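You operate a simulated robot arm through the tools that you are given. There is no shell and no other tool.

You run a simulated robot arm. Do the job below in one go: nothing can be reset, and whatever is moved stays where it is left.

Task
Copy the SEAM program into the TACK slot.
Fine: load SEAM, then save it under TACK; the other slots keep theirs.

Only the result counts: the job must be done as asked and must still hold three seconds after the hand-in. Knocking over, shifting, dropping, spilling or breaking anything else fails it.

Robot
A 6-joint arm with a two-finger gripper, fixed in place. Base frame: the origin is at the foot of the arm, x ahead of it, y to its left, z up. Lengths are in mm, angles in rad, forces in N, time in s.
With the tool pointing down near the work surface it reaches from about 340 to 840 mm from the base axis. Its first joint turns from -2.897 to 2.897 rad. Payload 2.45 kg.
The TCP is the grasp point between the finger pads, 20 mm short of the fingertips. In the tool frame z runs along the fingers and y along their closing line. The gripper opens to 140 mm. The gripper's body begins 168 mm behind the TCP.
Orientation is that of the tool frame in the base frame, as [roll, pitch, yaw] about the fixed x, y, z axes, in that order (R = Rz(yaw) Ry(pitch) Rx(roll)). With the fingers straight down and closing along the base's y, the tool's x points along the base's -x, its y along +y and its z along -z.

Tools
- The arm moves only by the tool drive_tool. Its arguments are lists of equal length, an entry for each row: "travel": the shift along the base's x, y, z in units of 30 mm (1.0 is 30 mm), a list of three; "angular": the turn, a rotation vector about the base's x, y, z in units of 8 degrees (1.0 is 8 degrees), a list of three. In form: {"travel": [[x, y, z], ...], "angular": [[ax, ay, az], ...]}. A call has 1 to 20 rows; each row shifts and turns the commanded pose from where the row before left it. "fingers" is the finger opening in mm, from 0 to 140, set as the call begins (left out, the last holds). A call with a number of a shift or a turn outside -1 to 1 is refused whole. Rows are played at 5 a second. More than 50 mm and 0.15 rad between two rows, or a gripper value outside its range, and nothing of the call is played. Where a pose cannot be reached the arm comes as near as it can. A force on the tool above 40 N (or 10 N above the force at the start of the call, whichever is more), or a blocked arm, ends the call early, and 0.2 s more pass. The fingers move at their own pace (about 45 mm/s each) and stop on an object; they squeeze with about 39 N. The grip force told is the motor's: it shows also when the fingers shut on nothing. Time passes only in rows, and 0.2 s behind the last, so rows that do not move let the fingers close. The reply holds the time, the measured pose of the TCP, the force on the tool along the base axes, the opening and the grip force, in the units named above and with some noise, with the torque about the TCP (base axes, N m) and any sound that the robot's microphone picked up, and new pictures: "show" is both (left out), scene, wrist or none.
- Cameras (640 x 400 px; columns grow to the right, rows downward): "scene" is fixed at [401.5, 649.6, 1724.5]; the picture's right is [-0.91, -0.41, 0.00], its down [-0.25, 0.55, -0.79] and it looks along [0.32, -0.73, -0.61] (base axes); focal length 323 px, centre (320, 200). "wrist" rides on the gripper at [78, 11, -209] in the tool frame; the picture's right is [-0.14, 0.99, 0.00], its down [-0.92, -0.13, -0.37] and it looks along [-0.37, -0.05, 0.93] (tool axes); focal length 280 px, centre (320, 200). There is no depth. A picture from a camera that has moved, and an enlarged one, comes with that camera's place and axes in the base frame and with its lens.
- raise_lower(by): slides the trunk up (or, below 0, down) by that many mm; the arm rides with it, the base frame stays. It gives what a move gives, with no picture.
- inspect(camera, box): a new picture of the part [left, top, right, bottom] of that camera's present view, enlarged. The clock stands still meanwhile.
- hand_in(): hands the job in; it is judged then, once.

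Nothing tells you positions but the pictures and the camera data. Unless the task says otherwise, let go and move clear before handing in.

The tools are called by a JSON object that holds its "fn" and its "kwargs". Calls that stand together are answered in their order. drive_tool: Moves the arm, as the interface text tells. Its arguments: {"type":"object","properties":{"travel":{"type":"array"},"angular":{"type":"array"},"fingers":{"type":"number"},"show":{"type":"string","enum":["both","scene","wrist","none"]}},"required":["travel","angular"]} The other tools are called the same way: raise_lower (by) slides the trunk up or down; inspect (camera, box) takes an enlarged picture of a part of a camera's view; hand_in () hands the job in.

At the start:

```text
time: 0.0
ee_pos: [613.2, 26.1, 1416.3]
ee_rot: [-3.141, -0.002, -3.139]
wrist_force: [0.8, 0.1, 0.0]
ft_torque: [0.01, 0.02, 0.0]
finger_gap: 140.2
gripper_force: 0.2
trunk travel left (down, up): [-175.0, 55.0]
```

scene: 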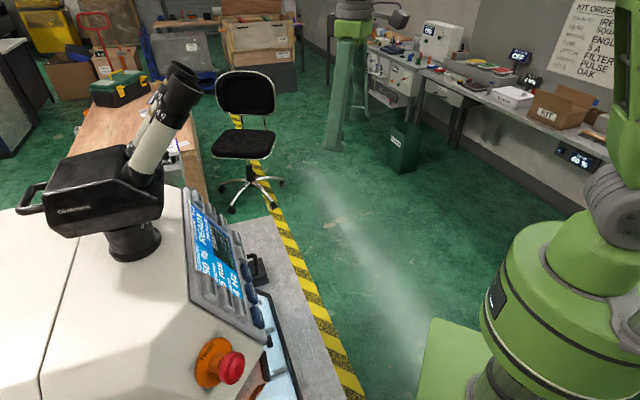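
wrist: 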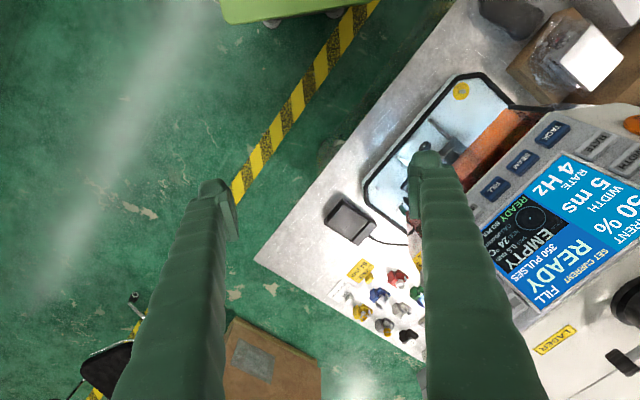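

I see a laser welder console with a blue display and keys TACK, SEAM, FILL and others beside it, currently showing EMPTY/READY/FILL. I'll enlarge the views to read the panel before moving.

{"fn": "inspect", "kwargs": {"camera": "wrist", "box": [460, 100, 640, 320]}}

{"fn": "inspect", "kwargs": {"camera": "scene", "box": [170, 170, 310, 400]}}

{"fn": "inspect", "kwargs": {"camera": "wrist", "box": [320, 60, 640, 380]}}

```text
1.82 times, centred on (550, 210) of wrist
camera zoom: at [532.8, 36.3, 1624.6], right [0.14, 0.99, 0.0], down [0.92, -0.13, 0.37], along [0.37, -0.05, -0.93], focal length 510 px, centre (-98, 182)
```

zoom: 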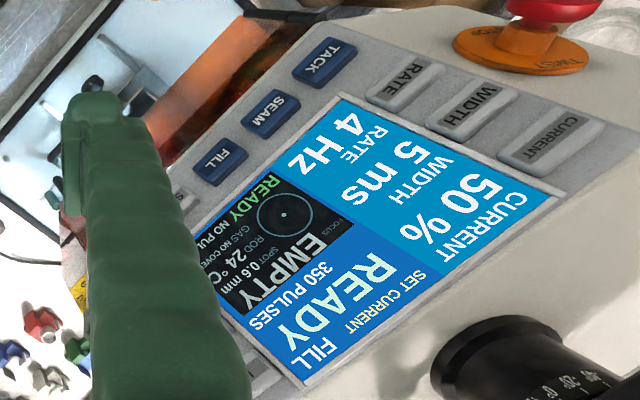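

```text
1.74 times, centred on (240, 285) of scene
camera zoom: at [401.5, 649.6, 1724.5], right [-0.91, -0.41, 0.0], down [-0.25, 0.55, -0.79], along [0.32, -0.73, -0.61], focal length 561 px, centre (459, 52)
```

zoom: 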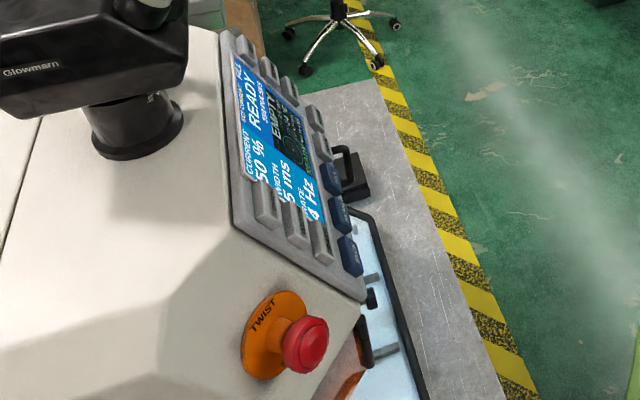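

```text
1.25 times, centred on (480, 220) of wrist
camera zoom: at [532.8, 36.3, 1624.6], right [0.14, 0.99, 0.0], down [0.92, -0.13, 0.37], along [0.37, -0.05, -0.93], focal length 350 px, centre (120, 175)
```

zoom: 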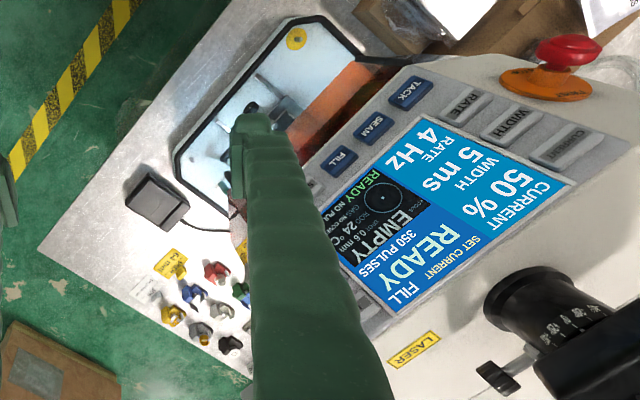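

The panel faces the arm and leans back steeply. By triangulation the TACK key is near [647, 377, 1188] and FILL near [723, 300, 1190]. I'll turn the tool to face the panel from a safe distance so I can read every key.

{"fn": "drive_tool", "kwargs": {"travel": [[-0.15, 0.45, 0], [-0.15, 0.45, 0], [-0.15, 0.45, 0], [-0.15, 0.45, 0], [-0.15, 0.45, 0], [-0.15, 0.45, 0], [-0.15, 0.45, -0.1], [-0.15, 0.45, -0.1], [-0.15, 0.45, -0.1], [-0.15, 0.45, -0.1]], "angular": [[0, 0, 0.9375], [0, 0, 0.9375], [0, 0, 0.9375], [0, 0, 0.9375], [0, 0, 0.9375], [0, 0, 0.9375], [0.69, -0.69, 0], [0.69, -0.69, 0], [0.69, -0.69, 0], [0.69, -0.69, 0]], "fingers": 140}}

```text
time: 2.2
ee_pos: [566.9, 159.4, 1401.7]
ee_rot: [-3.139, 0.546, -2.355]
wrist_force: [-0.1, 0.2, -0.2]
ft_torque: [0.01, -0.02, -0.01]
finger_gap: 140.3
gripper_force: 0.1
trunk travel left (down, up): [-175.0, 55.0]
camera wrist: at [434.2, 43.3, 1540.7], right [-0.62, 0.78, 0.07], down [0.51, 0.33, 0.79], along [0.6, 0.53, -0.6], focal length 280 px, centre (320, 200)
```

scene: 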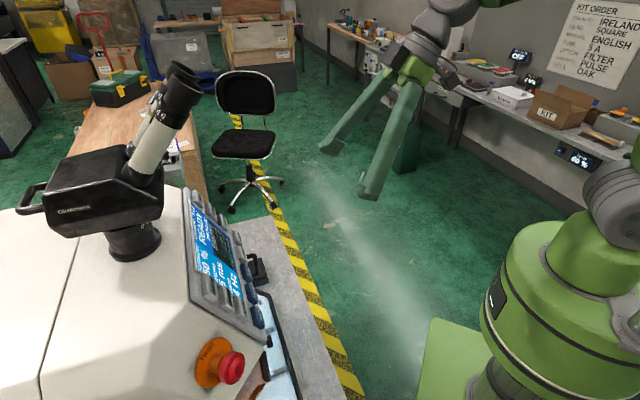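
wrist: 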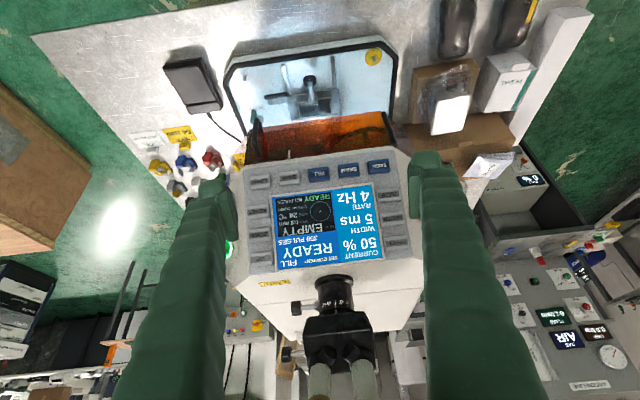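

Now the whole panel is in view, upside down in the picture. I'll enlarge it to read every key.

{"fn": "inspect", "kwargs": {"camera": "wrist", "box": [230, 140, 430, 290]}}

{"fn": "inspect", "kwargs": {"camera": "wrist", "box": [240, 155, 330, 215]}}

{"fn": "inspect", "kwargs": {"camera": "wrist", "box": [240, 215, 330, 275]}}

{"fn": "inspect", "kwargs": {"camera": "wrist", "box": [330, 150, 420, 210]}}

```text
2.67 times, centred on (330, 215) of wrist
camera zoom: at [434.2, 43.3, 1540.7], right [-0.62, 0.78, 0.07], down [0.51, 0.33, 0.79], along [0.6, 0.53, -0.6], focal length 748 px, centre (293, 160)
```

zoom: 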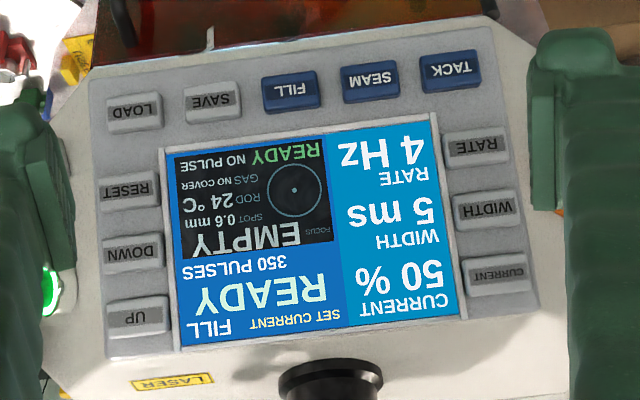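

```text
6.67 times, centred on (285, 185) of wrist
camera zoom: at [434.2, 43.3, 1540.7], right [-0.62, 0.78, 0.07], down [0.51, 0.33, 0.79], along [0.6, 0.53, -0.6], focal length 1869 px, centre (553, 300)
```

zoom: 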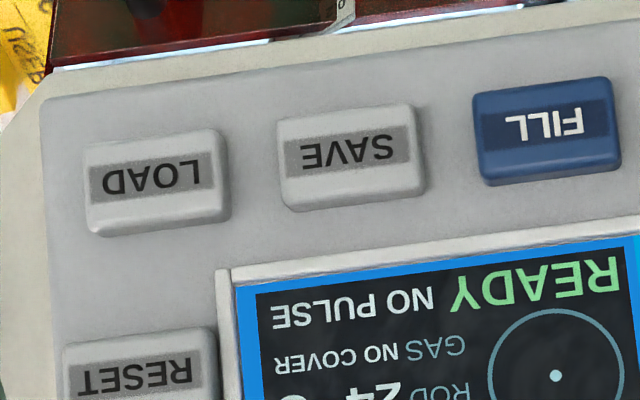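

```text
6.67 times, centred on (285, 245) of wrist
camera zoom: at [434.2, 43.3, 1540.7], right [-0.62, 0.78, 0.07], down [0.51, 0.33, 0.79], along [0.6, 0.53, -0.6], focal length 1869 px, centre (553, -100)
```

zoom: 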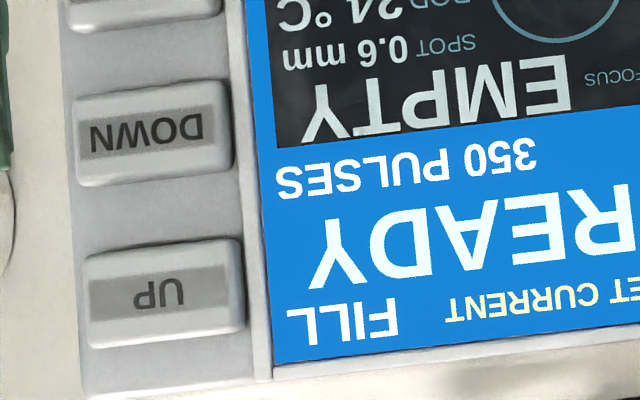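

```text
6.67 times, centred on (375, 180) of wrist
camera zoom: at [434.2, 43.3, 1540.7], right [-0.62, 0.78, 0.07], down [0.51, 0.33, 0.79], along [0.6, 0.53, -0.6], focal length 1869 px, centre (-47, 333)
```

zoom: 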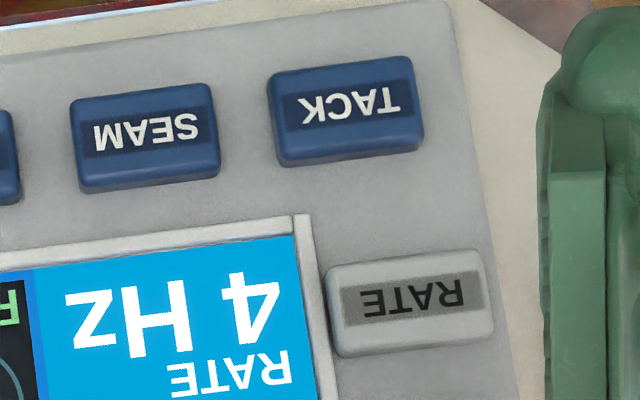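

The bottom row, left to right for an operator, is TACK, SEAM, FILL, SAVE, LOAD. The left column is CURRENT/WIDTH/RATE and the right column is UP/DOWN/RESET. I'll get sharper scene views to triangulate the keys better.

{"fn": "inspect", "kwargs": {"camera": "scene", "box": [220, 240, 284, 280]}}

{"fn": "inspect", "kwargs": {"camera": "scene", "box": [220, 280, 284, 320]}}

{"fn": "inspect", "kwargs": {"camera": "scene", "box": [180, 180, 276, 240]}}

{"fn": "inspect", "kwargs": {"camera": "scene", "box": [180, 220, 308, 300]}}

```text
10.00 times, centred on (252, 260) of scene
camera zoom: at [401.5, 649.6, 1724.5], right [-0.91, -0.41, 0.0], down [-0.25, 0.55, -0.79], along [0.32, -0.73, -0.61], focal length 3226 px, centre (1000, -400)
```

zoom: 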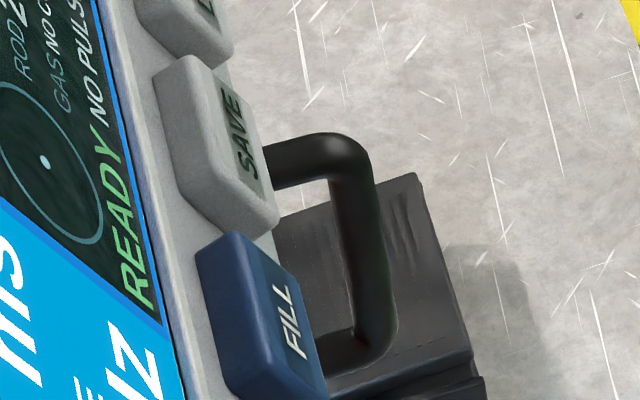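

```text
10.00 times, centred on (252, 300) of scene
camera zoom: at [401.5, 649.6, 1724.5], right [-0.91, -0.41, 0.0], down [-0.25, 0.55, -0.79], along [0.32, -0.73, -0.61], focal length 3226 px, centre (1000, -800)
```

zoom: 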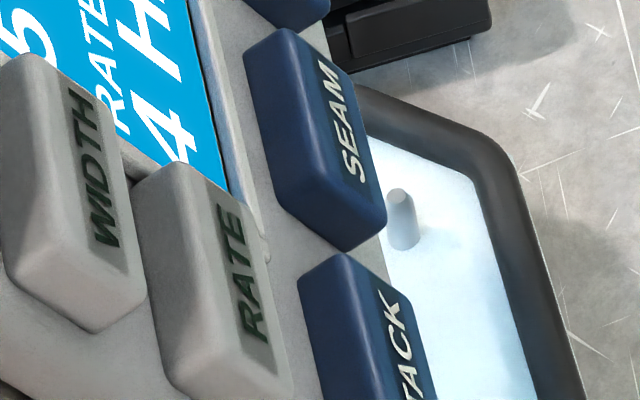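

```text
6.67 times, centred on (228, 210) of scene
camera zoom: at [401.5, 649.6, 1724.5], right [-0.91, -0.41, 0.0], down [-0.25, 0.55, -0.79], along [0.32, -0.73, -0.61], focal length 2150 px, centre (933, 133)
```

zoom: 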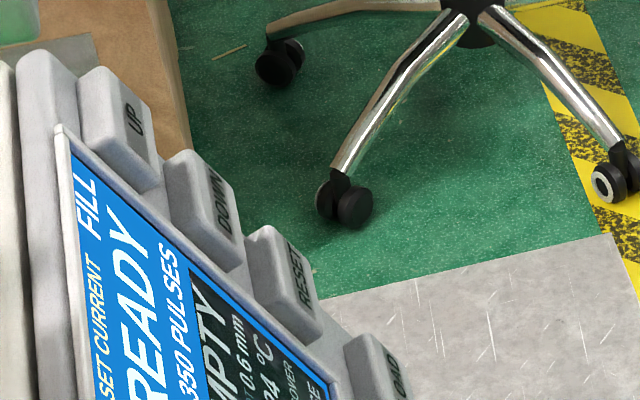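

```text
5.00 times, centred on (244, 260) of scene
camera zoom: at [401.5, 649.6, 1724.5], right [-0.91, -0.41, 0.0], down [-0.25, 0.55, -0.79], along [0.32, -0.73, -0.61], focal length 1613 px, centre (700, -100)
```

zoom: 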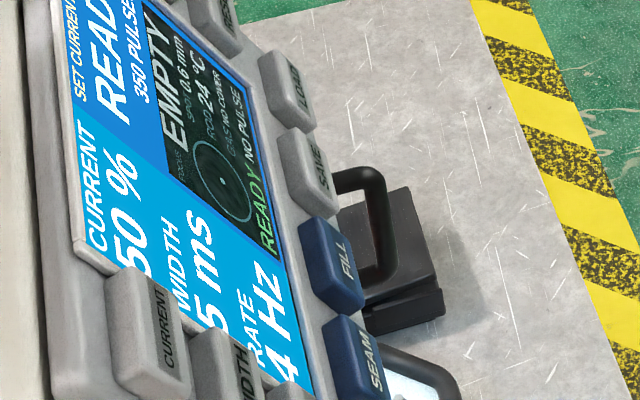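

Triangulated from both cameras, the key faces are roughly TACK [642, 379, 1190], SEAM [682, 340, 1190], FILL [721, 300, 1189], SAVE [761, 261, 1188] and LOAD [800, 222, 1188]. The panel normal is about [-0.63, -0.64, 0.44]. I'll close the fingers and hover about 60 mm off SEAM with the tool square to the panel.

{"fn": "drive_tool", "kwargs": {"travel": [[0.214, 0.431, -0.589], [0.214, 0.431, -0.589], [0.214, 0.431, -0.589], [0.214, 0.431, -0.589], [0.214, 0.431, -0.589], [0.214, 0.431, -0.589], [0.214, 0.431, -0.589], [0.214, 0.431, -0.589], [0.214, 0.431, -0.589], [0.214, 0.431, -0.589], [0, 0, 0]], "angular": [[0.579, -0.577, 0], [0.579, -0.577, 0], [0.579, -0.577, 0], [0.579, -0.577, 0], [0.579, -0.577, 0], [0, 0, 0], [0, 0, 0], [0, 0, 0], [0, 0, 0], [0, 0, 0], [0, 0, 0]], "fingers": 0}}

```text
time: 4.6
ee_pos: [631.0, 289.0, 1226.4]
ee_rot: [-3.14, 1.114, -2.354]
wrist_force: [0.9, -0.2, -0.2]
ft_torque: [-0.01, 0.01, -0.02]
finger_gap: 0.0
gripper_force: 28.8
trunk travel left (down, up): [-175.0, 55.0]
camera wrist: at [465.3, 139.6, 1248.1], right [-0.66, 0.74, 0.12], down [0.14, -0.04, 0.99], along [0.74, 0.67, -0.08], focal length 280 px, centre (320, 200)
```

scene: 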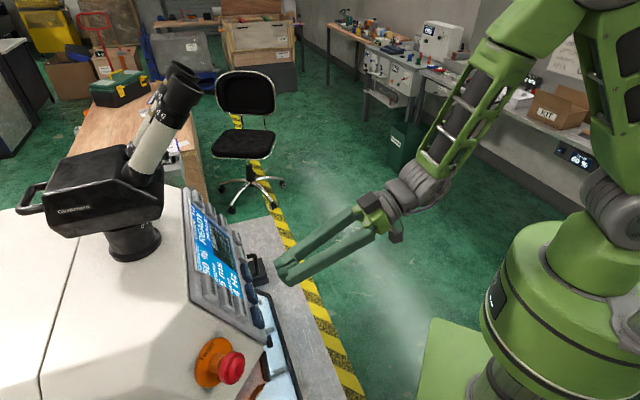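
wrist: 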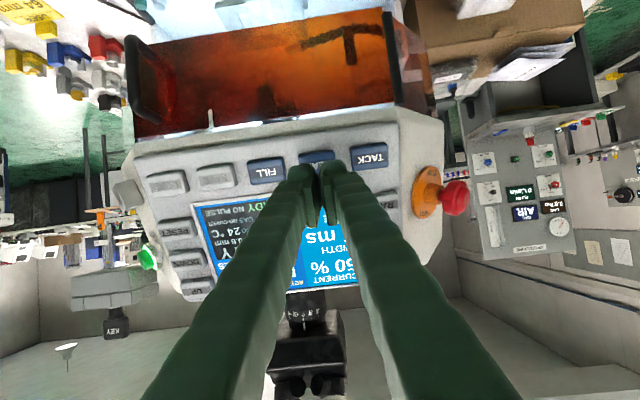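

The closed fingertips are about 60 mm off the SEAM key. I'll check alignment and how well the display reads from both cameras before pressing.

{"fn": "inspect", "kwargs": {"camera": "scene", "box": [180, 190, 340, 290]}}

{"fn": "inspect", "kwargs": {"camera": "wrist", "box": [200, 120, 440, 270]}}

```text
4.00 times, centred on (260, 240) of scene
camera zoom: at [401.5, 649.6, 1724.5], right [-0.91, -0.41, 0.0], down [-0.25, 0.55, -0.79], along [0.32, -0.73, -0.61], focal length 1290 px, centre (560, 40)
```

zoom: 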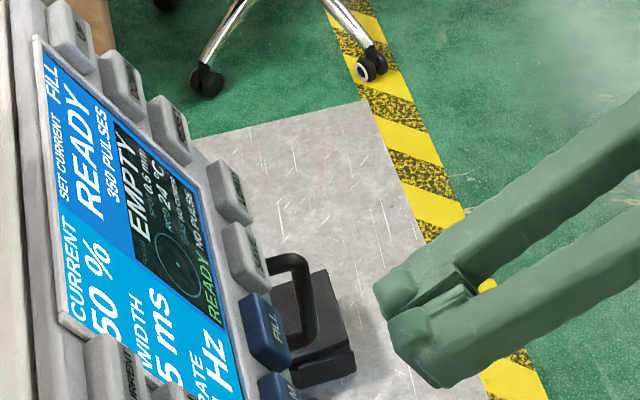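

```text
2.67 times, centred on (320, 195) of wrist
camera zoom: at [465.3, 139.6, 1248.1], right [-0.66, 0.74, 0.12], down [0.14, -0.04, 0.99], along [0.74, 0.67, -0.08], focal length 748 px, centre (320, 213)
```

zoom: 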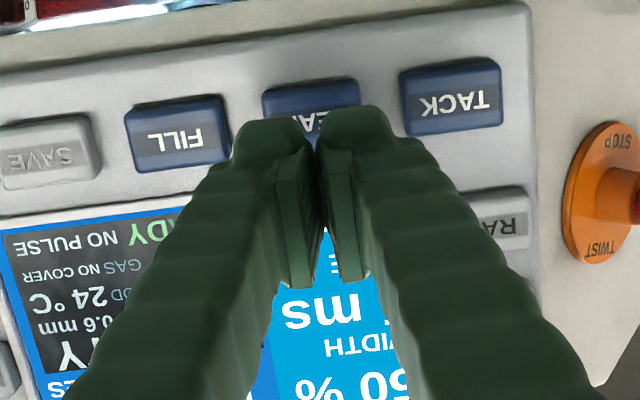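

The tip lines up with SEAM to within a couple of mm. Next I'll shift slightly and advance 50 mm along the panel normal, stopping short of contact.

{"fn": "drive_tool", "kwargs": {"travel": [[0.013, -0.053, -0.06], [0.211, 0.212, -0.147], [0.211, 0.212, -0.147], [0.211, 0.212, -0.147], [0.211, 0.212, -0.147], [0.211, 0.212, -0.147], [0, 0, 0]], "angular": [[0, 0, 0], [0, 0, 0], [0, 0, 0], [0, 0, 0], [0, 0, 0], [0, 0, 0], [0, 0, 0]]}}

```text
time: 6.2
ee_pos: [662.7, 318.5, 1201.1]
ee_rot: [3.14, 1.114, -2.356]
wrist_force: [-0.1, 0.7, 0.6]
ft_torque: [0.01, -0.02, 0.01]
finger_gap: 0.2
gripper_force: 29.2
trunk travel left (down, up): [-175.0, 55.0]
camera wrist: at [496.8, 169.1, 1223.7], right [-0.66, 0.74, 0.12], down [0.14, -0.04, 0.99], along [0.74, 0.67, -0.08], focal length 280 px, centre (320, 200)
```

scene: 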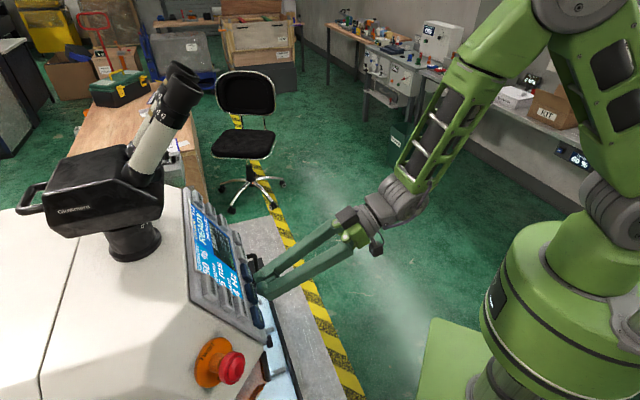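
wrist: 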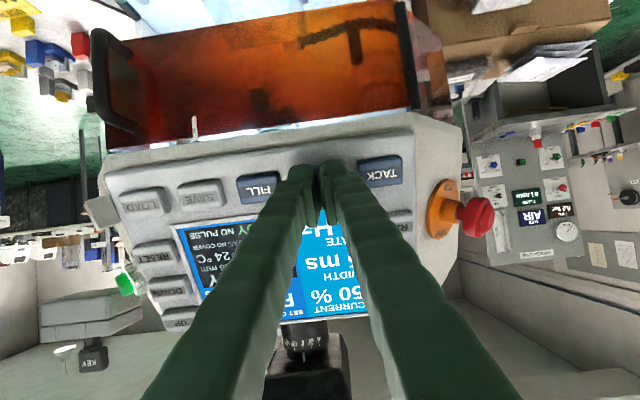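

{"fn": "inspect", "kwargs": {"camera": "scene", "box": [212, 240, 292, 290]}}

{"fn": "inspect", "kwargs": {"camera": "wrist", "box": [220, 130, 420, 255]}}

```text
8.00 times, centred on (252, 265) of scene
camera zoom: at [401.5, 649.6, 1724.5], right [-0.91, -0.41, 0.0], down [-0.25, 0.55, -0.79], along [0.32, -0.73, -0.61], focal length 2580 px, centre (864, -320)
```

zoom: 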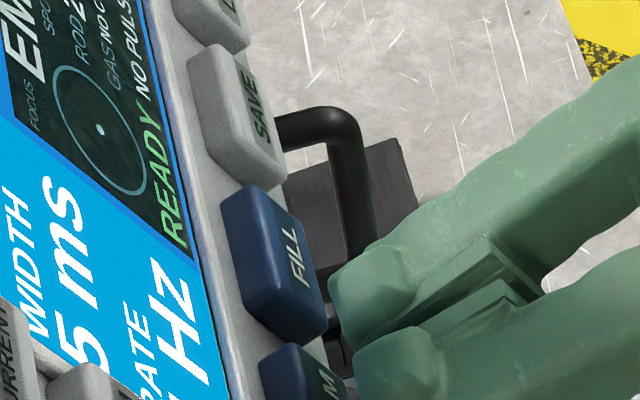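

```text
3.20 times, centred on (320, 192) of wrist
camera zoom: at [496.8, 169.1, 1223.7], right [-0.66, 0.74, 0.12], down [0.14, -0.04, 0.99], along [0.74, 0.67, -0.08], focal length 897 px, centre (320, 224)
```

zoom: 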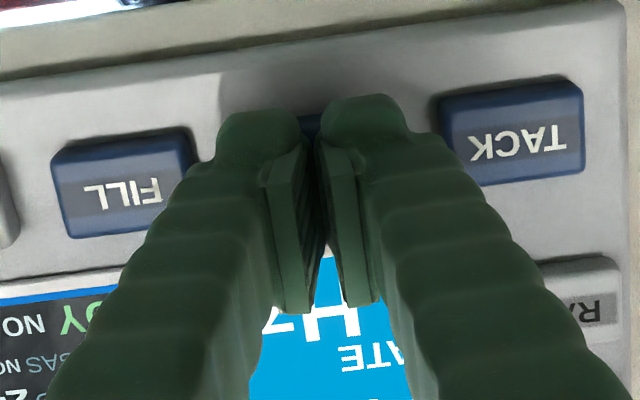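

The tips are a few mm off the SEAM key and need about 2 mm of sideways correction to sit midway between FILL and TACK. I'll correct that and creep forward until I feel contact.

{"fn": "drive_tool", "kwargs": {"travel": [[-0.047, 0.047, 0], [0.0422, 0.0424, -0.0294], [0.0422, 0.0424, -0.0294], [0.0422, 0.0424, -0.0294], [0, 0, 0]], "angular": [[0, 0, 0], [0, 0, 0], [0, 0, 0], [0, 0, 0], [0, 0, 0]], "show": "none"}}

```text
time: 7.4
ee_pos: [666.8, 324.1, 1198.7]
ee_rot: [-3.141, 1.115, -2.356]
wrist_force: [-0.1, -1.1, -0.7]
ft_torque: [0.02, 0.02, -0.02]
finger_gap: 0.0
gripper_force: 29.4
trunk travel left (down, up): [-175.0, 55.0]
```

No contact yet. I'll keep creeping forward in small steps.

{"fn": "drive_tool", "kwargs": {"travel": [[0.0317, 0.0318, -0.022], [0.0317, 0.0318, -0.022], [0, 0, 0]], "angular": [[0, 0, 0], [0, 0, 0], [0, 0, 0]], "show": "none"}}

```text
time: 8.2
ee_pos: [667.2, 327.7, 1198.0]
ee_rot: [3.14, 1.114, -2.357]
wrist_force: [-0.1, 1.0, 0.0]
ft_torque: [-0.01, -0.01, -0.03]
finger_gap: 0.1
gripper_force: 29.1
trunk travel left (down, up): [-175.0, 55.0]
```

{"fn": "inspect", "kwargs": {"camera": "scene", "box": [212, 250, 292, 300]}}

{"fn": "inspect", "kwargs": {"camera": "wrist", "box": [220, 130, 420, 255]}}

```text
8.00 times, centred on (252, 275) of scene
camera zoom: at [401.5, 649.6, 1724.5], right [-0.91, -0.41, 0.0], down [-0.25, 0.55, -0.79], along [0.32, -0.73, -0.61], focal length 2580 px, centre (864, -400)
```

zoom: 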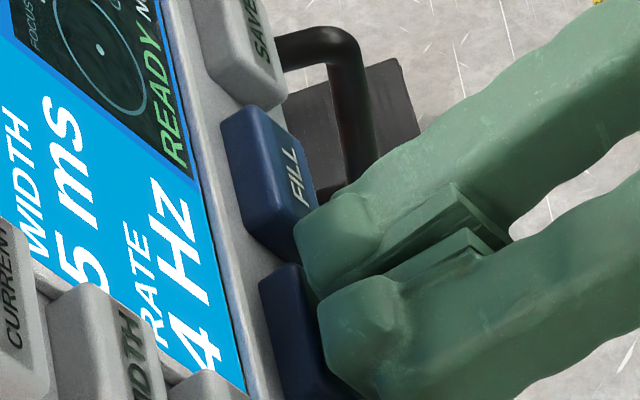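

```text
3.20 times, centred on (320, 192) of wrist
camera zoom: at [501.5, 178.0, 1220.6], right [-0.66, 0.74, 0.12], down [0.14, -0.04, 0.99], along [0.74, 0.67, -0.08], focal length 897 px, centre (320, 224)
```

zoom: 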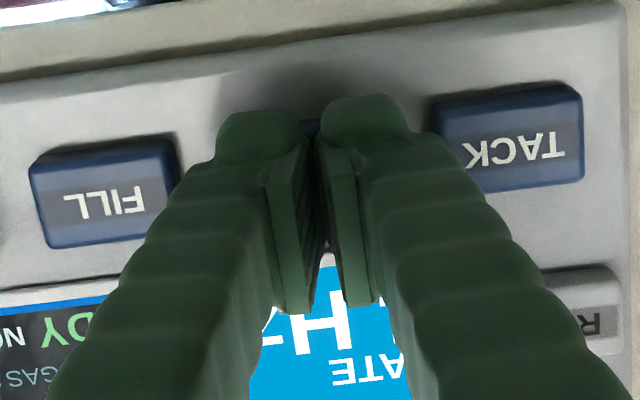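

The fingers are centred on SEAM and almost touching. I'll keep creeping until the force rises.

{"fn": "drive_tool", "kwargs": {"travel": [[0.0317, 0.0318, -0.022], [0.0317, 0.0318, -0.022], [0, 0, 0]], "angular": [[0, 0, 0], [0, 0, 0], [0, 0, 0]], "show": "none"}}

```text
time: 9.0
ee_pos: [669.7, 327.7, 1196.7]
ee_rot: [3.141, 1.115, -2.355]
wrist_force: [0.3, -0.2, 0.3]
ft_torque: [-0.02, 0.02, -0.01]
finger_gap: 5.8
gripper_force: 29.8
trunk travel left (down, up): [-175.0, 55.0]
```

The finger gap now reads 5.8 mm, although I felt no force. I'll look before going further.

{"fn": "inspect", "kwargs": {"camera": "scene", "box": [212, 250, 292, 300]}}

{"fn": "inspect", "kwargs": {"camera": "wrist", "box": [220, 130, 420, 255]}}

```text
8.00 times, centred on (252, 275) of scene
camera zoom: at [401.5, 649.6, 1724.5], right [-0.91, -0.41, 0.0], down [-0.25, 0.55, -0.79], along [0.32, -0.73, -0.61], focal length 2580 px, centre (864, -400)
```

zoom: 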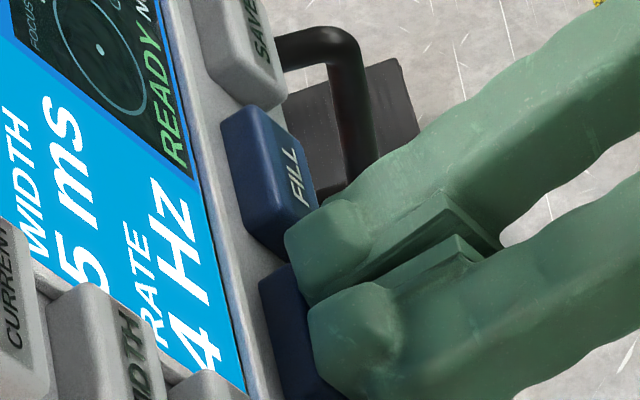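

```text
3.20 times, centred on (320, 192) of wrist
camera zoom: at [503.7, 179.3, 1218.4], right [-0.66, 0.74, 0.12], down [0.14, -0.04, 0.99], along [0.74, 0.67, -0.08], focal length 897 px, centre (320, 224)
```

zoom: 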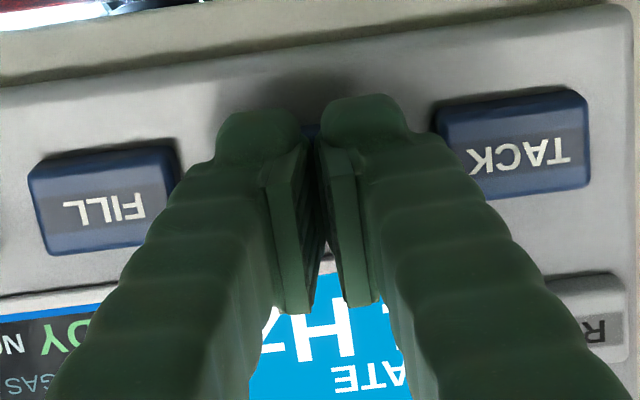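

The fingers still look closed, so that reading seems to be noise. I'll continue creeping.

{"fn": "drive_tool", "kwargs": {"travel": [[0.0317, 0.0318, -0.022], [0, 0, 0]], "angular": [[0, 0, 0], [0, 0, 0]], "show": "none"}}

```text
time: 9.6
ee_pos: [669.4, 330.8, 1197.0]
ee_rot: [3.141, 1.116, -2.355]
wrist_force: [-1.0, -0.5, 0.0]
ft_torque: [0.02, -0.01, 0.02]
finger_gap: 6.2
gripper_force: 29.5
trunk travel left (down, up): [-175.0, 55.0]
```

{"fn": "drive_tool", "kwargs": {"travel": [[0.0317, 0.0318, -0.022], [0, 0, 0]], "angular": [[0, 0, 0], [0, 0, 0]]}}

```text
time: 10.2
ee_pos: [672.6, 330.8, 1195.1]
ee_rot: [-3.141, 1.113, -2.356]
wrist_force: [-1.9, -0.3, 1.3]
ft_torque: [0.02, -0.03, 0.03]
finger_gap: 6.1
gripper_force: 28.9
trunk travel left (down, up): [-175.0, 55.0]
heard: click
camera wrist: at [506.3, 181.1, 1217.3], right [-0.66, 0.74, 0.12], down [0.14, -0.04, 0.99], along [0.74, 0.67, -0.08], focal length 280 px, centre (320, 200)
```

scene: 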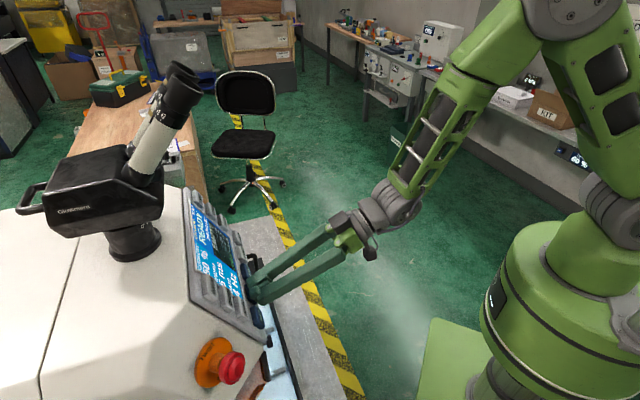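
wrist: 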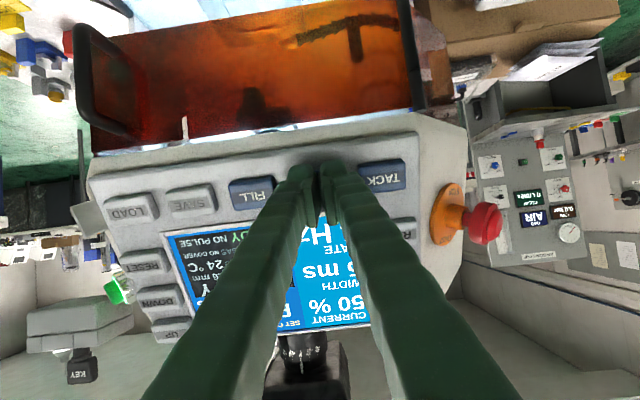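

I heard a click, so SEAM has been actuated. I'll read the display.

{"fn": "inspect", "kwargs": {"camera": "scene", "box": [180, 190, 276, 310]}}

{"fn": "inspect", "kwargs": {"camera": "scene", "box": [185, 195, 249, 235]}}

```text
3.33 times, centred on (228, 250) of scene
camera zoom: at [401.5, 649.6, 1724.5], right [-0.91, -0.41, 0.0], down [-0.25, 0.55, -0.79], along [0.32, -0.73, -0.61], focal length 1075 px, centre (627, 33)
```

zoom: 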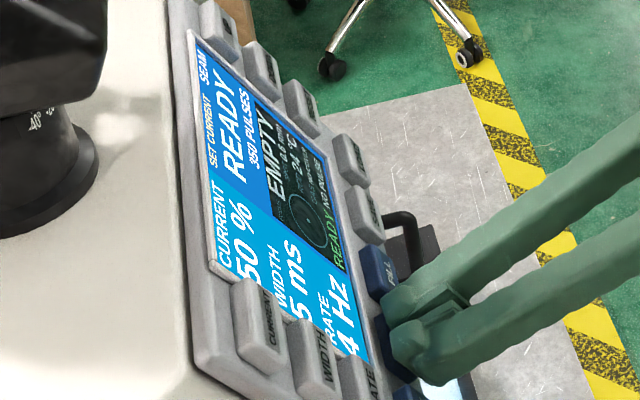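

```text
10.00 times, centred on (217, 215) of scene
camera zoom: at [401.5, 649.6, 1724.5], right [-0.91, -0.41, 0.0], down [-0.25, 0.55, -0.79], along [0.32, -0.73, -0.61], focal length 3226 px, centre (1350, 50)
```

zoom: 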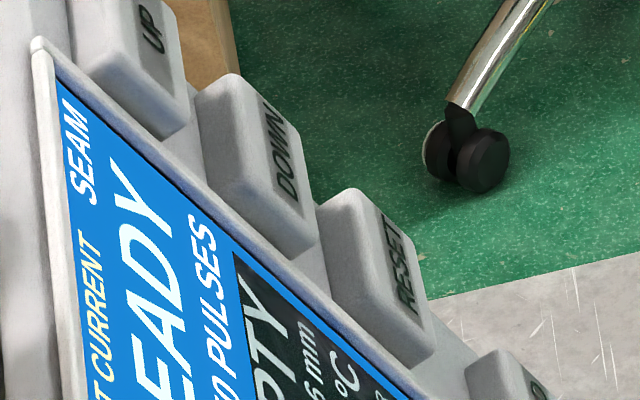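

The display now names SEAM as the selected slot, but the settings are unchanged (50 %, 5 ms, 4 Hz). So a slot key selects and LOAD or SAVE acts on it. I'll retract 40 mm and slide along the row to LOAD.

{"fn": "drive_tool", "kwargs": {"travel": [[-0.211, -0.212, 0.147], [-0.211, -0.212, 0.147], [-0.211, -0.212, 0.147], [-0.211, -0.212, 0.147], [0.661, -0.6585, 0], [0.661, -0.6585, 0], [0.661, -0.6585, 0], [0.661, -0.6585, 0], [0.661, -0.6585, 0], [0.661, -0.6585, 0], [0, 0, 0]], "angular": [[0, 0, 0], [0, 0, 0], [0, 0, 0], [0, 0, 0], [0, 0, 0], [0, 0, 0], [0, 0, 0], [0, 0, 0], [0, 0, 0], [0, 0, 0], [0, 0, 0]]}}

```text
time: 12.6
ee_pos: [765.2, 186.0, 1213.2]
ee_rot: [3.141, 1.116, -2.358]
wrist_force: [-0.2, -0.7, 0.3]
ft_torque: [0.02, -0.02, -0.02]
finger_gap: 0.0
gripper_force: 29.4
trunk travel left (down, up): [-175.0, 55.0]
camera wrist: at [599.9, 35.9, 1235.1], right [-0.66, 0.74, 0.12], down [0.14, -0.04, 0.99], along [0.74, 0.67, -0.08], focal length 280 px, centre (320, 200)
```

scene: 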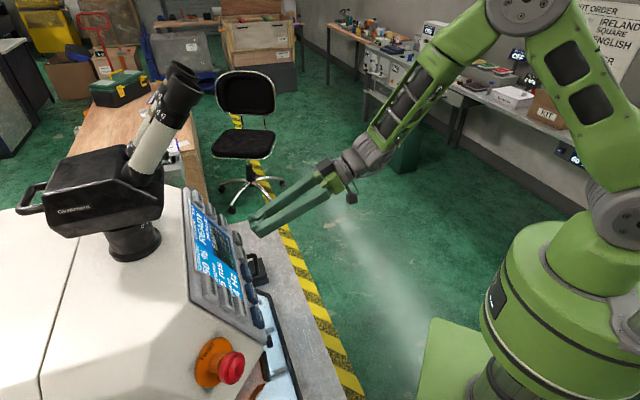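
wrist: 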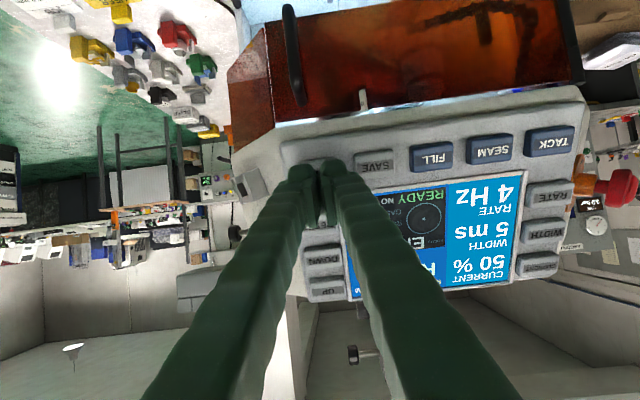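

{"fn": "inspect", "kwargs": {"camera": "wrist", "box": [260, 110, 460, 235]}}

{"fn": "inspect", "kwargs": {"camera": "scene", "box": [180, 190, 276, 250]}}

{"fn": "inspect", "kwargs": {"camera": "wrist", "box": [220, 120, 420, 245]}}

```text
3.20 times, centred on (360, 172) of wrist
camera zoom: at [599.9, 35.9, 1235.1], right [-0.66, 0.74, 0.12], down [0.14, -0.04, 0.99], along [0.74, 0.67, -0.08], focal length 897 px, centre (192, 288)
```

zoom: 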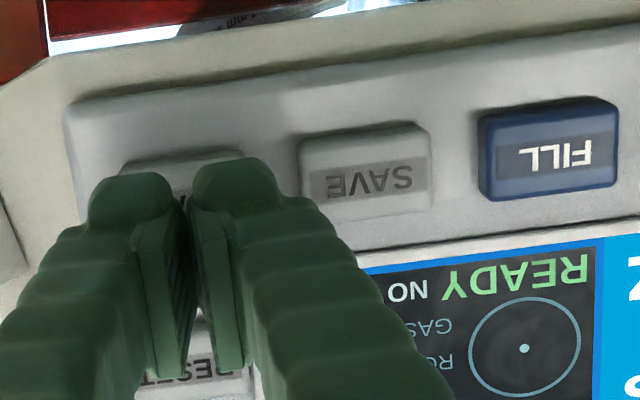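

```text
6.67 times, centred on (228, 220) of scene
camera zoom: at [401.5, 649.6, 1724.5], right [-0.91, -0.41, 0.0], down [-0.25, 0.55, -0.79], along [0.32, -0.73, -0.61], focal length 2150 px, centre (933, 67)
```

zoom: 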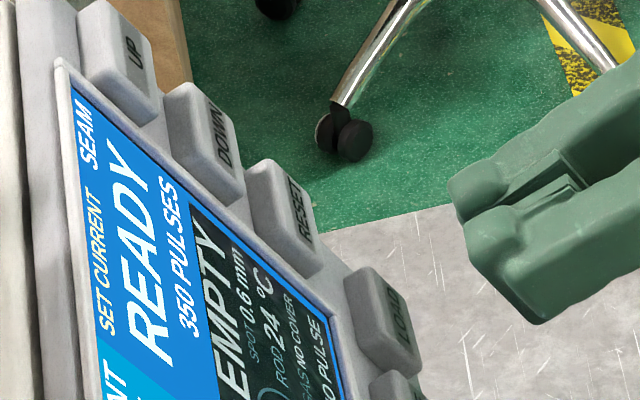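

```text
3.20 times, centred on (320, 182) of wrist
camera zoom: at [599.9, 35.9, 1235.1], right [-0.66, 0.74, 0.12], down [0.14, -0.04, 0.99], along [0.74, 0.67, -0.08], focal length 897 px, centre (320, 256)
```

zoom: 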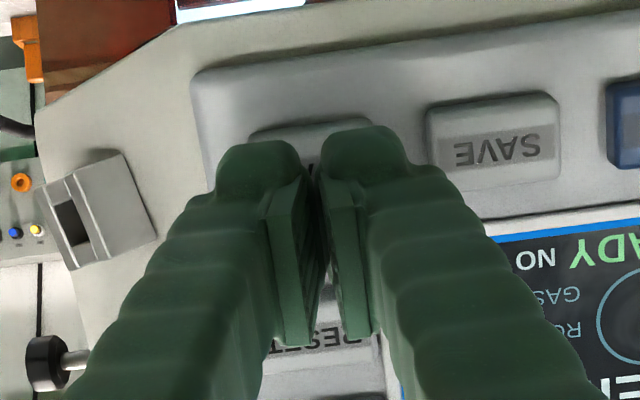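

The tip is centred on LOAD. I'll go in 34 mm, then creep to the click.

{"fn": "drive_tool", "kwargs": {"travel": [[0.211, 0.212, -0.147], [0.211, 0.212, -0.147], [0.211, 0.212, -0.147], [0.0844, 0.0848, -0.0588], [0, 0, 0]], "angular": [[0, 0, 0], [0, 0, 0], [0, 0, 0], [0, 0, 0], [0, 0, 0]], "show": "none"}}

{"fn": "drive_tool", "kwargs": {"travel": [[0.0317, 0.0318, -0.022], [0, 0, 0]], "angular": [[0, 0, 0], [0, 0, 0]], "show": "none"}}

```text
time: 13.8
ee_pos: [786.2, 208.0, 1198.0]
ee_rot: [-3.14, 1.117, -2.356]
wrist_force: [0.1, -0.2, -0.5]
ft_torque: [0.0, -0.02, 0.01]
finger_gap: 0.0
gripper_force: 28.9
trunk travel left (down, up): [-175.0, 55.0]
```

```text
time: 14.4
ee_pos: [787.3, 209.4, 1197.3]
ee_rot: [-3.141, 1.114, -2.356]
wrist_force: [0.2, -0.1, -0.1]
ft_torque: [-0.01, 0.03, 0.01]
finger_gap: 0.0
gripper_force: 29.3
trunk travel left (down, up): [-175.0, 55.0]
```

No contact yet. I'll keep creeping toward LOAD.

{"fn": "drive_tool", "kwargs": {"travel": [[0.0317, 0.0318, -0.022], [0, 0, 0]], "angular": [[0, 0, 0], [0, 0, 0]], "show": "none"}}

```text
time: 15.0
ee_pos: [787.8, 211.7, 1196.3]
ee_rot: [-3.141, 1.115, -2.357]
wrist_force: [-0.6, 0.6, 0.6]
ft_torque: [0.0, 0.0, 0.03]
finger_gap: 6.0
gripper_force: 29.3
trunk travel left (down, up): [-175.0, 55.0]
```

The gap reading has jumped to 6.0 mm, as it did just before SEAM clicked, so contact is beginning. I'll continue in small steps.

{"fn": "drive_tool", "kwargs": {"travel": [[0.0317, 0.0318, -0.022], [0, 0, 0]], "angular": [[0, 0, 0], [0, 0, 0]], "show": "none"}}

```text
time: 15.6
ee_pos: [789.6, 211.1, 1196.3]
ee_rot: [-3.141, 1.114, -2.356]
wrist_force: [-0.6, -2.1, 0.3]
ft_torque: [0.0, 0.03, 0.03]
finger_gap: 5.9
gripper_force: 29.2
trunk travel left (down, up): [-175.0, 55.0]
heard: click
```

LOAD clicked. I'll check the display before backing off.

{"fn": "inspect", "kwargs": {"camera": "scene", "box": [180, 190, 308, 310]}}

{"fn": "inspect", "kwargs": {"camera": "scene", "box": [185, 195, 265, 245]}}

{"fn": "inspect", "kwargs": {"camera": "wrist", "box": [340, 140, 600, 300]}}

```text
3.33 times, centred on (244, 250) of scene
camera zoom: at [401.5, 649.6, 1724.5], right [-0.91, -0.41, 0.0], down [-0.25, 0.55, -0.79], along [0.32, -0.73, -0.61], focal length 1075 px, centre (573, 33)
```

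zoom: 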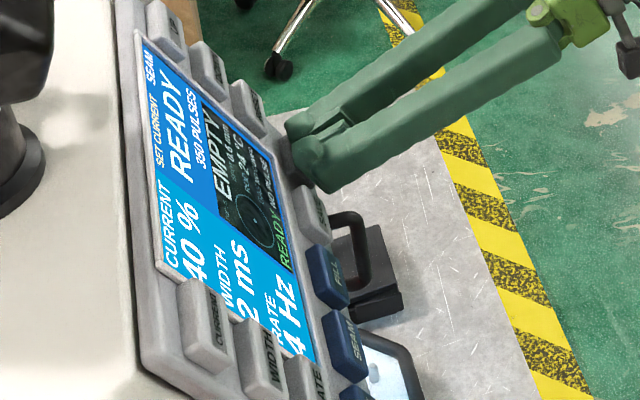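

```text
8.00 times, centred on (225, 220) of scene
camera zoom: at [401.5, 649.6, 1724.5], right [-0.91, -0.41, 0.0], down [-0.25, 0.55, -0.79], along [0.32, -0.73, -0.61], focal length 2580 px, centre (1080, 40)
```

zoom: 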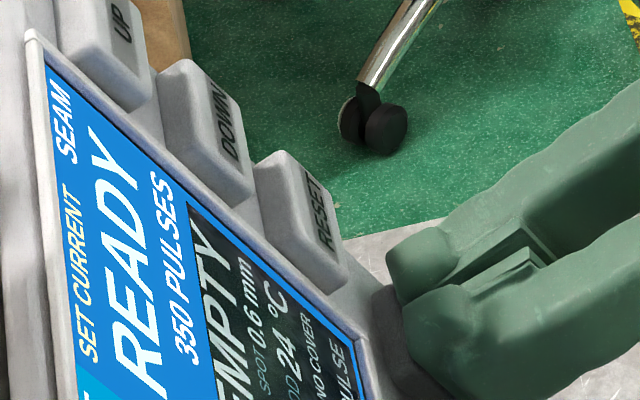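

```text
2.46 times, centred on (470, 220) of wrist
camera zoom: at [623.8, 62.5, 1217.6], right [-0.66, 0.74, 0.12], down [0.14, -0.04, 0.99], along [0.74, 0.67, -0.08], focal length 690 px, centre (-49, 151)
```

zoom: 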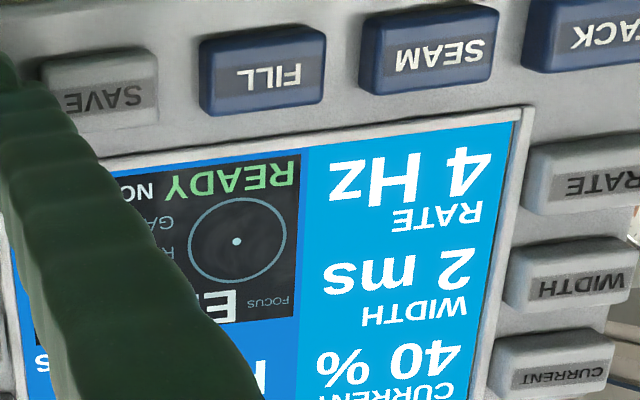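

SEAM is loaded: the display shows 40 %, 2 ms, 4 Hz. I'll back off and slide along to TACK to select it.

{"fn": "drive_tool", "kwargs": {"travel": [[-0.211, -0.212, 0.147], [-0.211, -0.212, 0.147], [-0.211, -0.212, 0.147], [-0.211, -0.212, 0.147], [-0.661, 0.6585, 0], [-0.661, 0.6585, 0], [-0.661, 0.6585, 0], [-0.661, 0.6585, 0], [-0.661, 0.6585, 0], [-0.661, 0.6585, 0], [-0.661, 0.6585, 0], [-0.661, 0.6585, 0], [0, 0, 0]], "angular": [[0, 0, 0], [0, 0, 0], [0, 0, 0], [0, 0, 0], [0, 0, 0], [0, 0, 0], [0, 0, 0], [0, 0, 0], [0, 0, 0], [0, 0, 0], [0, 0, 0], [0, 0, 0], [0, 0, 0]]}}

```text
time: 18.4
ee_pos: [608.2, 342.6, 1215.2]
ee_rot: [3.136, 1.115, -2.359]
wrist_force: [-0.1, -0.3, -0.5]
ft_torque: [0.0, -0.01, -0.06]
finger_gap: 0.0
gripper_force: 29.3
trunk travel left (down, up): [-175.0, 55.0]
camera wrist: at [442.2, 194.2, 1237.8], right [-0.66, 0.74, 0.13], down [0.14, -0.04, 0.99], along [0.74, 0.67, -0.08], focal length 280 px, centre (320, 200)
```

scene: 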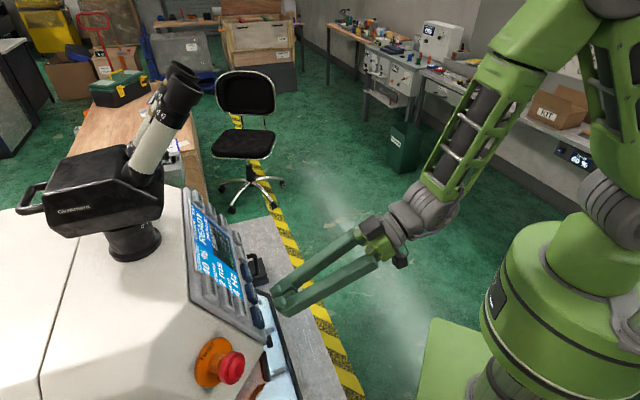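
wrist: 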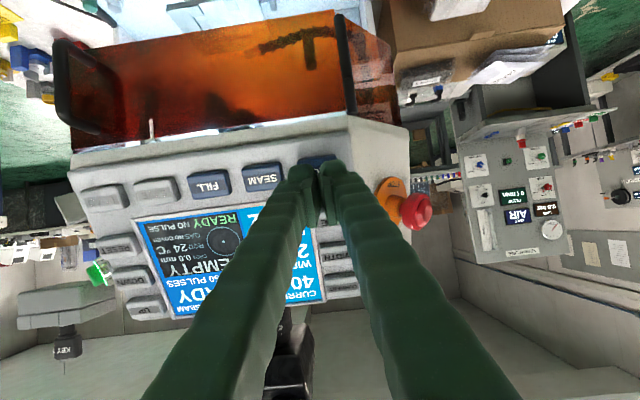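

{"fn": "inspect", "kwargs": {"camera": "wrist", "box": [220, 120, 420, 245]}}

{"fn": "inspect", "kwargs": {"camera": "wrist", "box": [120, 180, 340, 318]}}

```text
3.20 times, centred on (320, 182) of wrist
camera zoom: at [442.2, 194.2, 1237.8], right [-0.66, 0.74, 0.13], down [0.14, -0.04, 0.99], along [0.74, 0.67, -0.08], focal length 897 px, centre (320, 256)
```

zoom: 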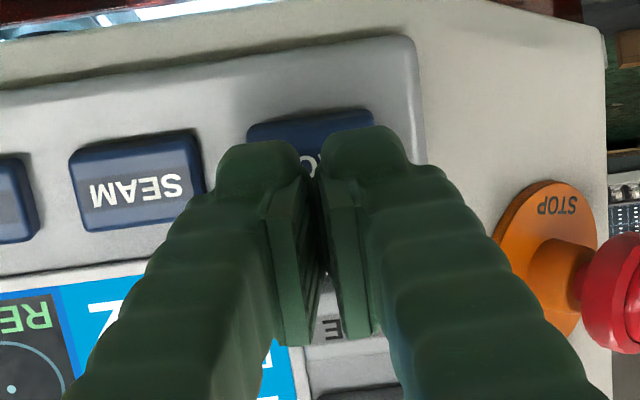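

```text
2.90 times, centred on (230, 249) of wrist
camera zoom: at [442.2, 194.2, 1237.8], right [-0.66, 0.74, 0.13], down [0.14, -0.04, 0.99], along [0.74, 0.67, -0.08], focal length 813 px, centre (581, 58)
```

zoom: 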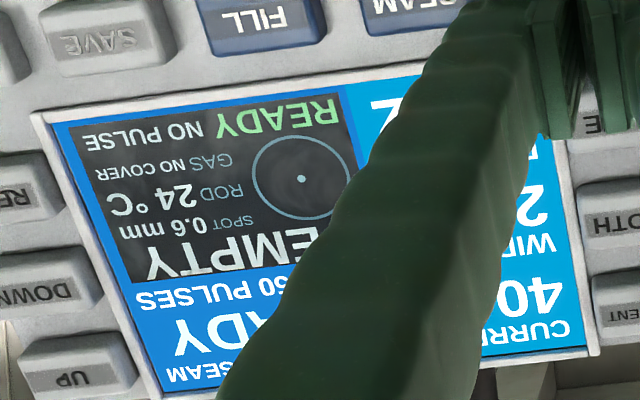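

The tips are centred on TACK. I'll approach it the same way.

{"fn": "drive_tool", "kwargs": {"travel": [[0.211, 0.212, -0.147], [0.211, 0.212, -0.147], [0.211, 0.212, -0.147], [0.0844, 0.0848, -0.0588], [0, 0, 0]], "angular": [[0, 0, 0], [0, 0, 0], [0, 0, 0], [0, 0, 0], [0, 0, 0]], "show": "none"}}

{"fn": "drive_tool", "kwargs": {"travel": [[0.0317, 0.0318, -0.022], [0, 0, 0]], "angular": [[0, 0, 0], [0, 0, 0]], "show": "none"}}

```text
time: 19.6
ee_pos: [629.0, 366.4, 1200.0]
ee_rot: [3.134, 1.113, -2.362]
wrist_force: [-0.7, -0.2, -0.4]
ft_torque: [-0.04, 0.03, 0.0]
finger_gap: 0.1
gripper_force: 29.8
trunk travel left (down, up): [-175.0, 55.0]
```

```text
time: 20.2
ee_pos: [629.9, 366.3, 1198.9]
ee_rot: [3.131, 1.114, -2.363]
wrist_force: [0.2, -0.5, -0.1]
ft_torque: [0.0, 0.0, 0.03]
finger_gap: 0.1
gripper_force: 29.5
trunk travel left (down, up): [-175.0, 55.0]
```

{"fn": "drive_tool", "kwargs": {"travel": [[0.0317, 0.0318, -0.022], [0, 0, 0]], "angular": [[0, 0, 0], [0, 0, 0]], "show": "none"}}

```text
time: 20.8
ee_pos: [631.2, 367.6, 1196.7]
ee_rot: [3.132, 1.114, -2.362]
wrist_force: [0.3, 0.5, -0.4]
ft_torque: [0.02, 0.01, -0.02]
finger_gap: 0.0
gripper_force: 29.8
trunk travel left (down, up): [-175.0, 55.0]
```

Still no contact on TACK. I'll continue in small steps.

{"fn": "drive_tool", "kwargs": {"travel": [[0.0317, 0.0318, -0.022], [0, 0, 0]], "angular": [[0, 0, 0], [0, 0, 0]], "show": "none"}}

```text
time: 21.4
ee_pos: [630.6, 369.1, 1198.1]
ee_rot: [3.128, 1.114, -2.365]
wrist_force: [0.2, -1.3, 0.5]
ft_torque: [0.02, 0.01, 0.0]
finger_gap: 5.9
gripper_force: 28.8
trunk travel left (down, up): [-175.0, 55.0]
```

{"fn": "drive_tool", "kwargs": {"travel": [[0.0317, 0.0318, -0.022], [0, 0, 0]], "angular": [[0, 0, 0], [0, 0, 0]], "show": "none"}}

```text
time: 22.0
ee_pos: [631.4, 370.3, 1197.0]
ee_rot: [3.131, 1.113, -2.362]
wrist_force: [-0.9, -0.3, 1.5]
ft_torque: [-0.03, -0.02, -0.03]
finger_gap: 6.1
gripper_force: 29.0
trunk travel left (down, up): [-175.0, 55.0]
```

Contact has begun but there's no click yet. One more small step should do it.

{"fn": "drive_tool", "kwargs": {"travel": [[0.0317, 0.0318, -0.022], [0, 0, 0]], "angular": [[0, 0, 0], [0, 0, 0]], "show": "none"}}

```text
time: 22.6
ee_pos: [632.5, 370.6, 1196.2]
ee_rot: [3.13, 1.114, -2.366]
wrist_force: [-1.9, -1.1, 1.0]
ft_torque: [0.01, 0.03, 0.0]
finger_gap: 6.0
gripper_force: 29.4
trunk travel left (down, up): [-175.0, 55.0]
heard: click
```

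TACK clicked. I'll read the display now.

{"fn": "inspect", "kwargs": {"camera": "scene", "box": [180, 190, 308, 310]}}

{"fn": "inspect", "kwargs": {"camera": "scene", "box": [185, 195, 249, 235]}}

```text
3.33 times, centred on (244, 250) of scene
camera zoom: at [401.5, 649.6, 1724.5], right [-0.91, -0.41, 0.0], down [-0.25, 0.55, -0.79], along [0.32, -0.73, -0.61], focal length 1075 px, centre (573, 33)
```

zoom: 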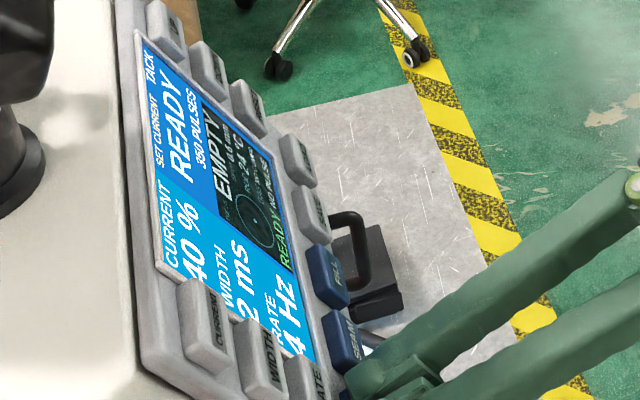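

```text
10.00 times, centred on (217, 215) of scene
camera zoom: at [401.5, 649.6, 1724.5], right [-0.91, -0.41, 0.0], down [-0.25, 0.55, -0.79], along [0.32, -0.73, -0.61], focal length 3226 px, centre (1350, 50)
```

zoom: 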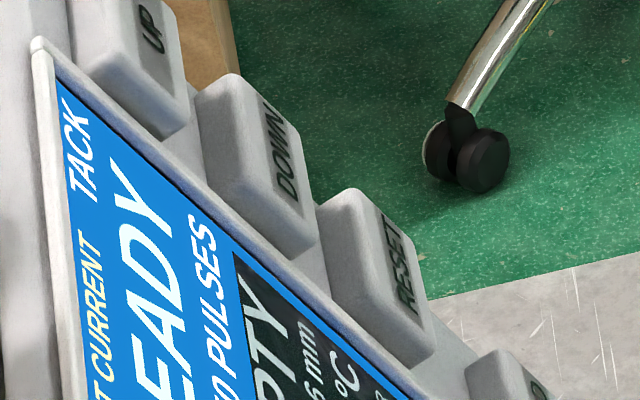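

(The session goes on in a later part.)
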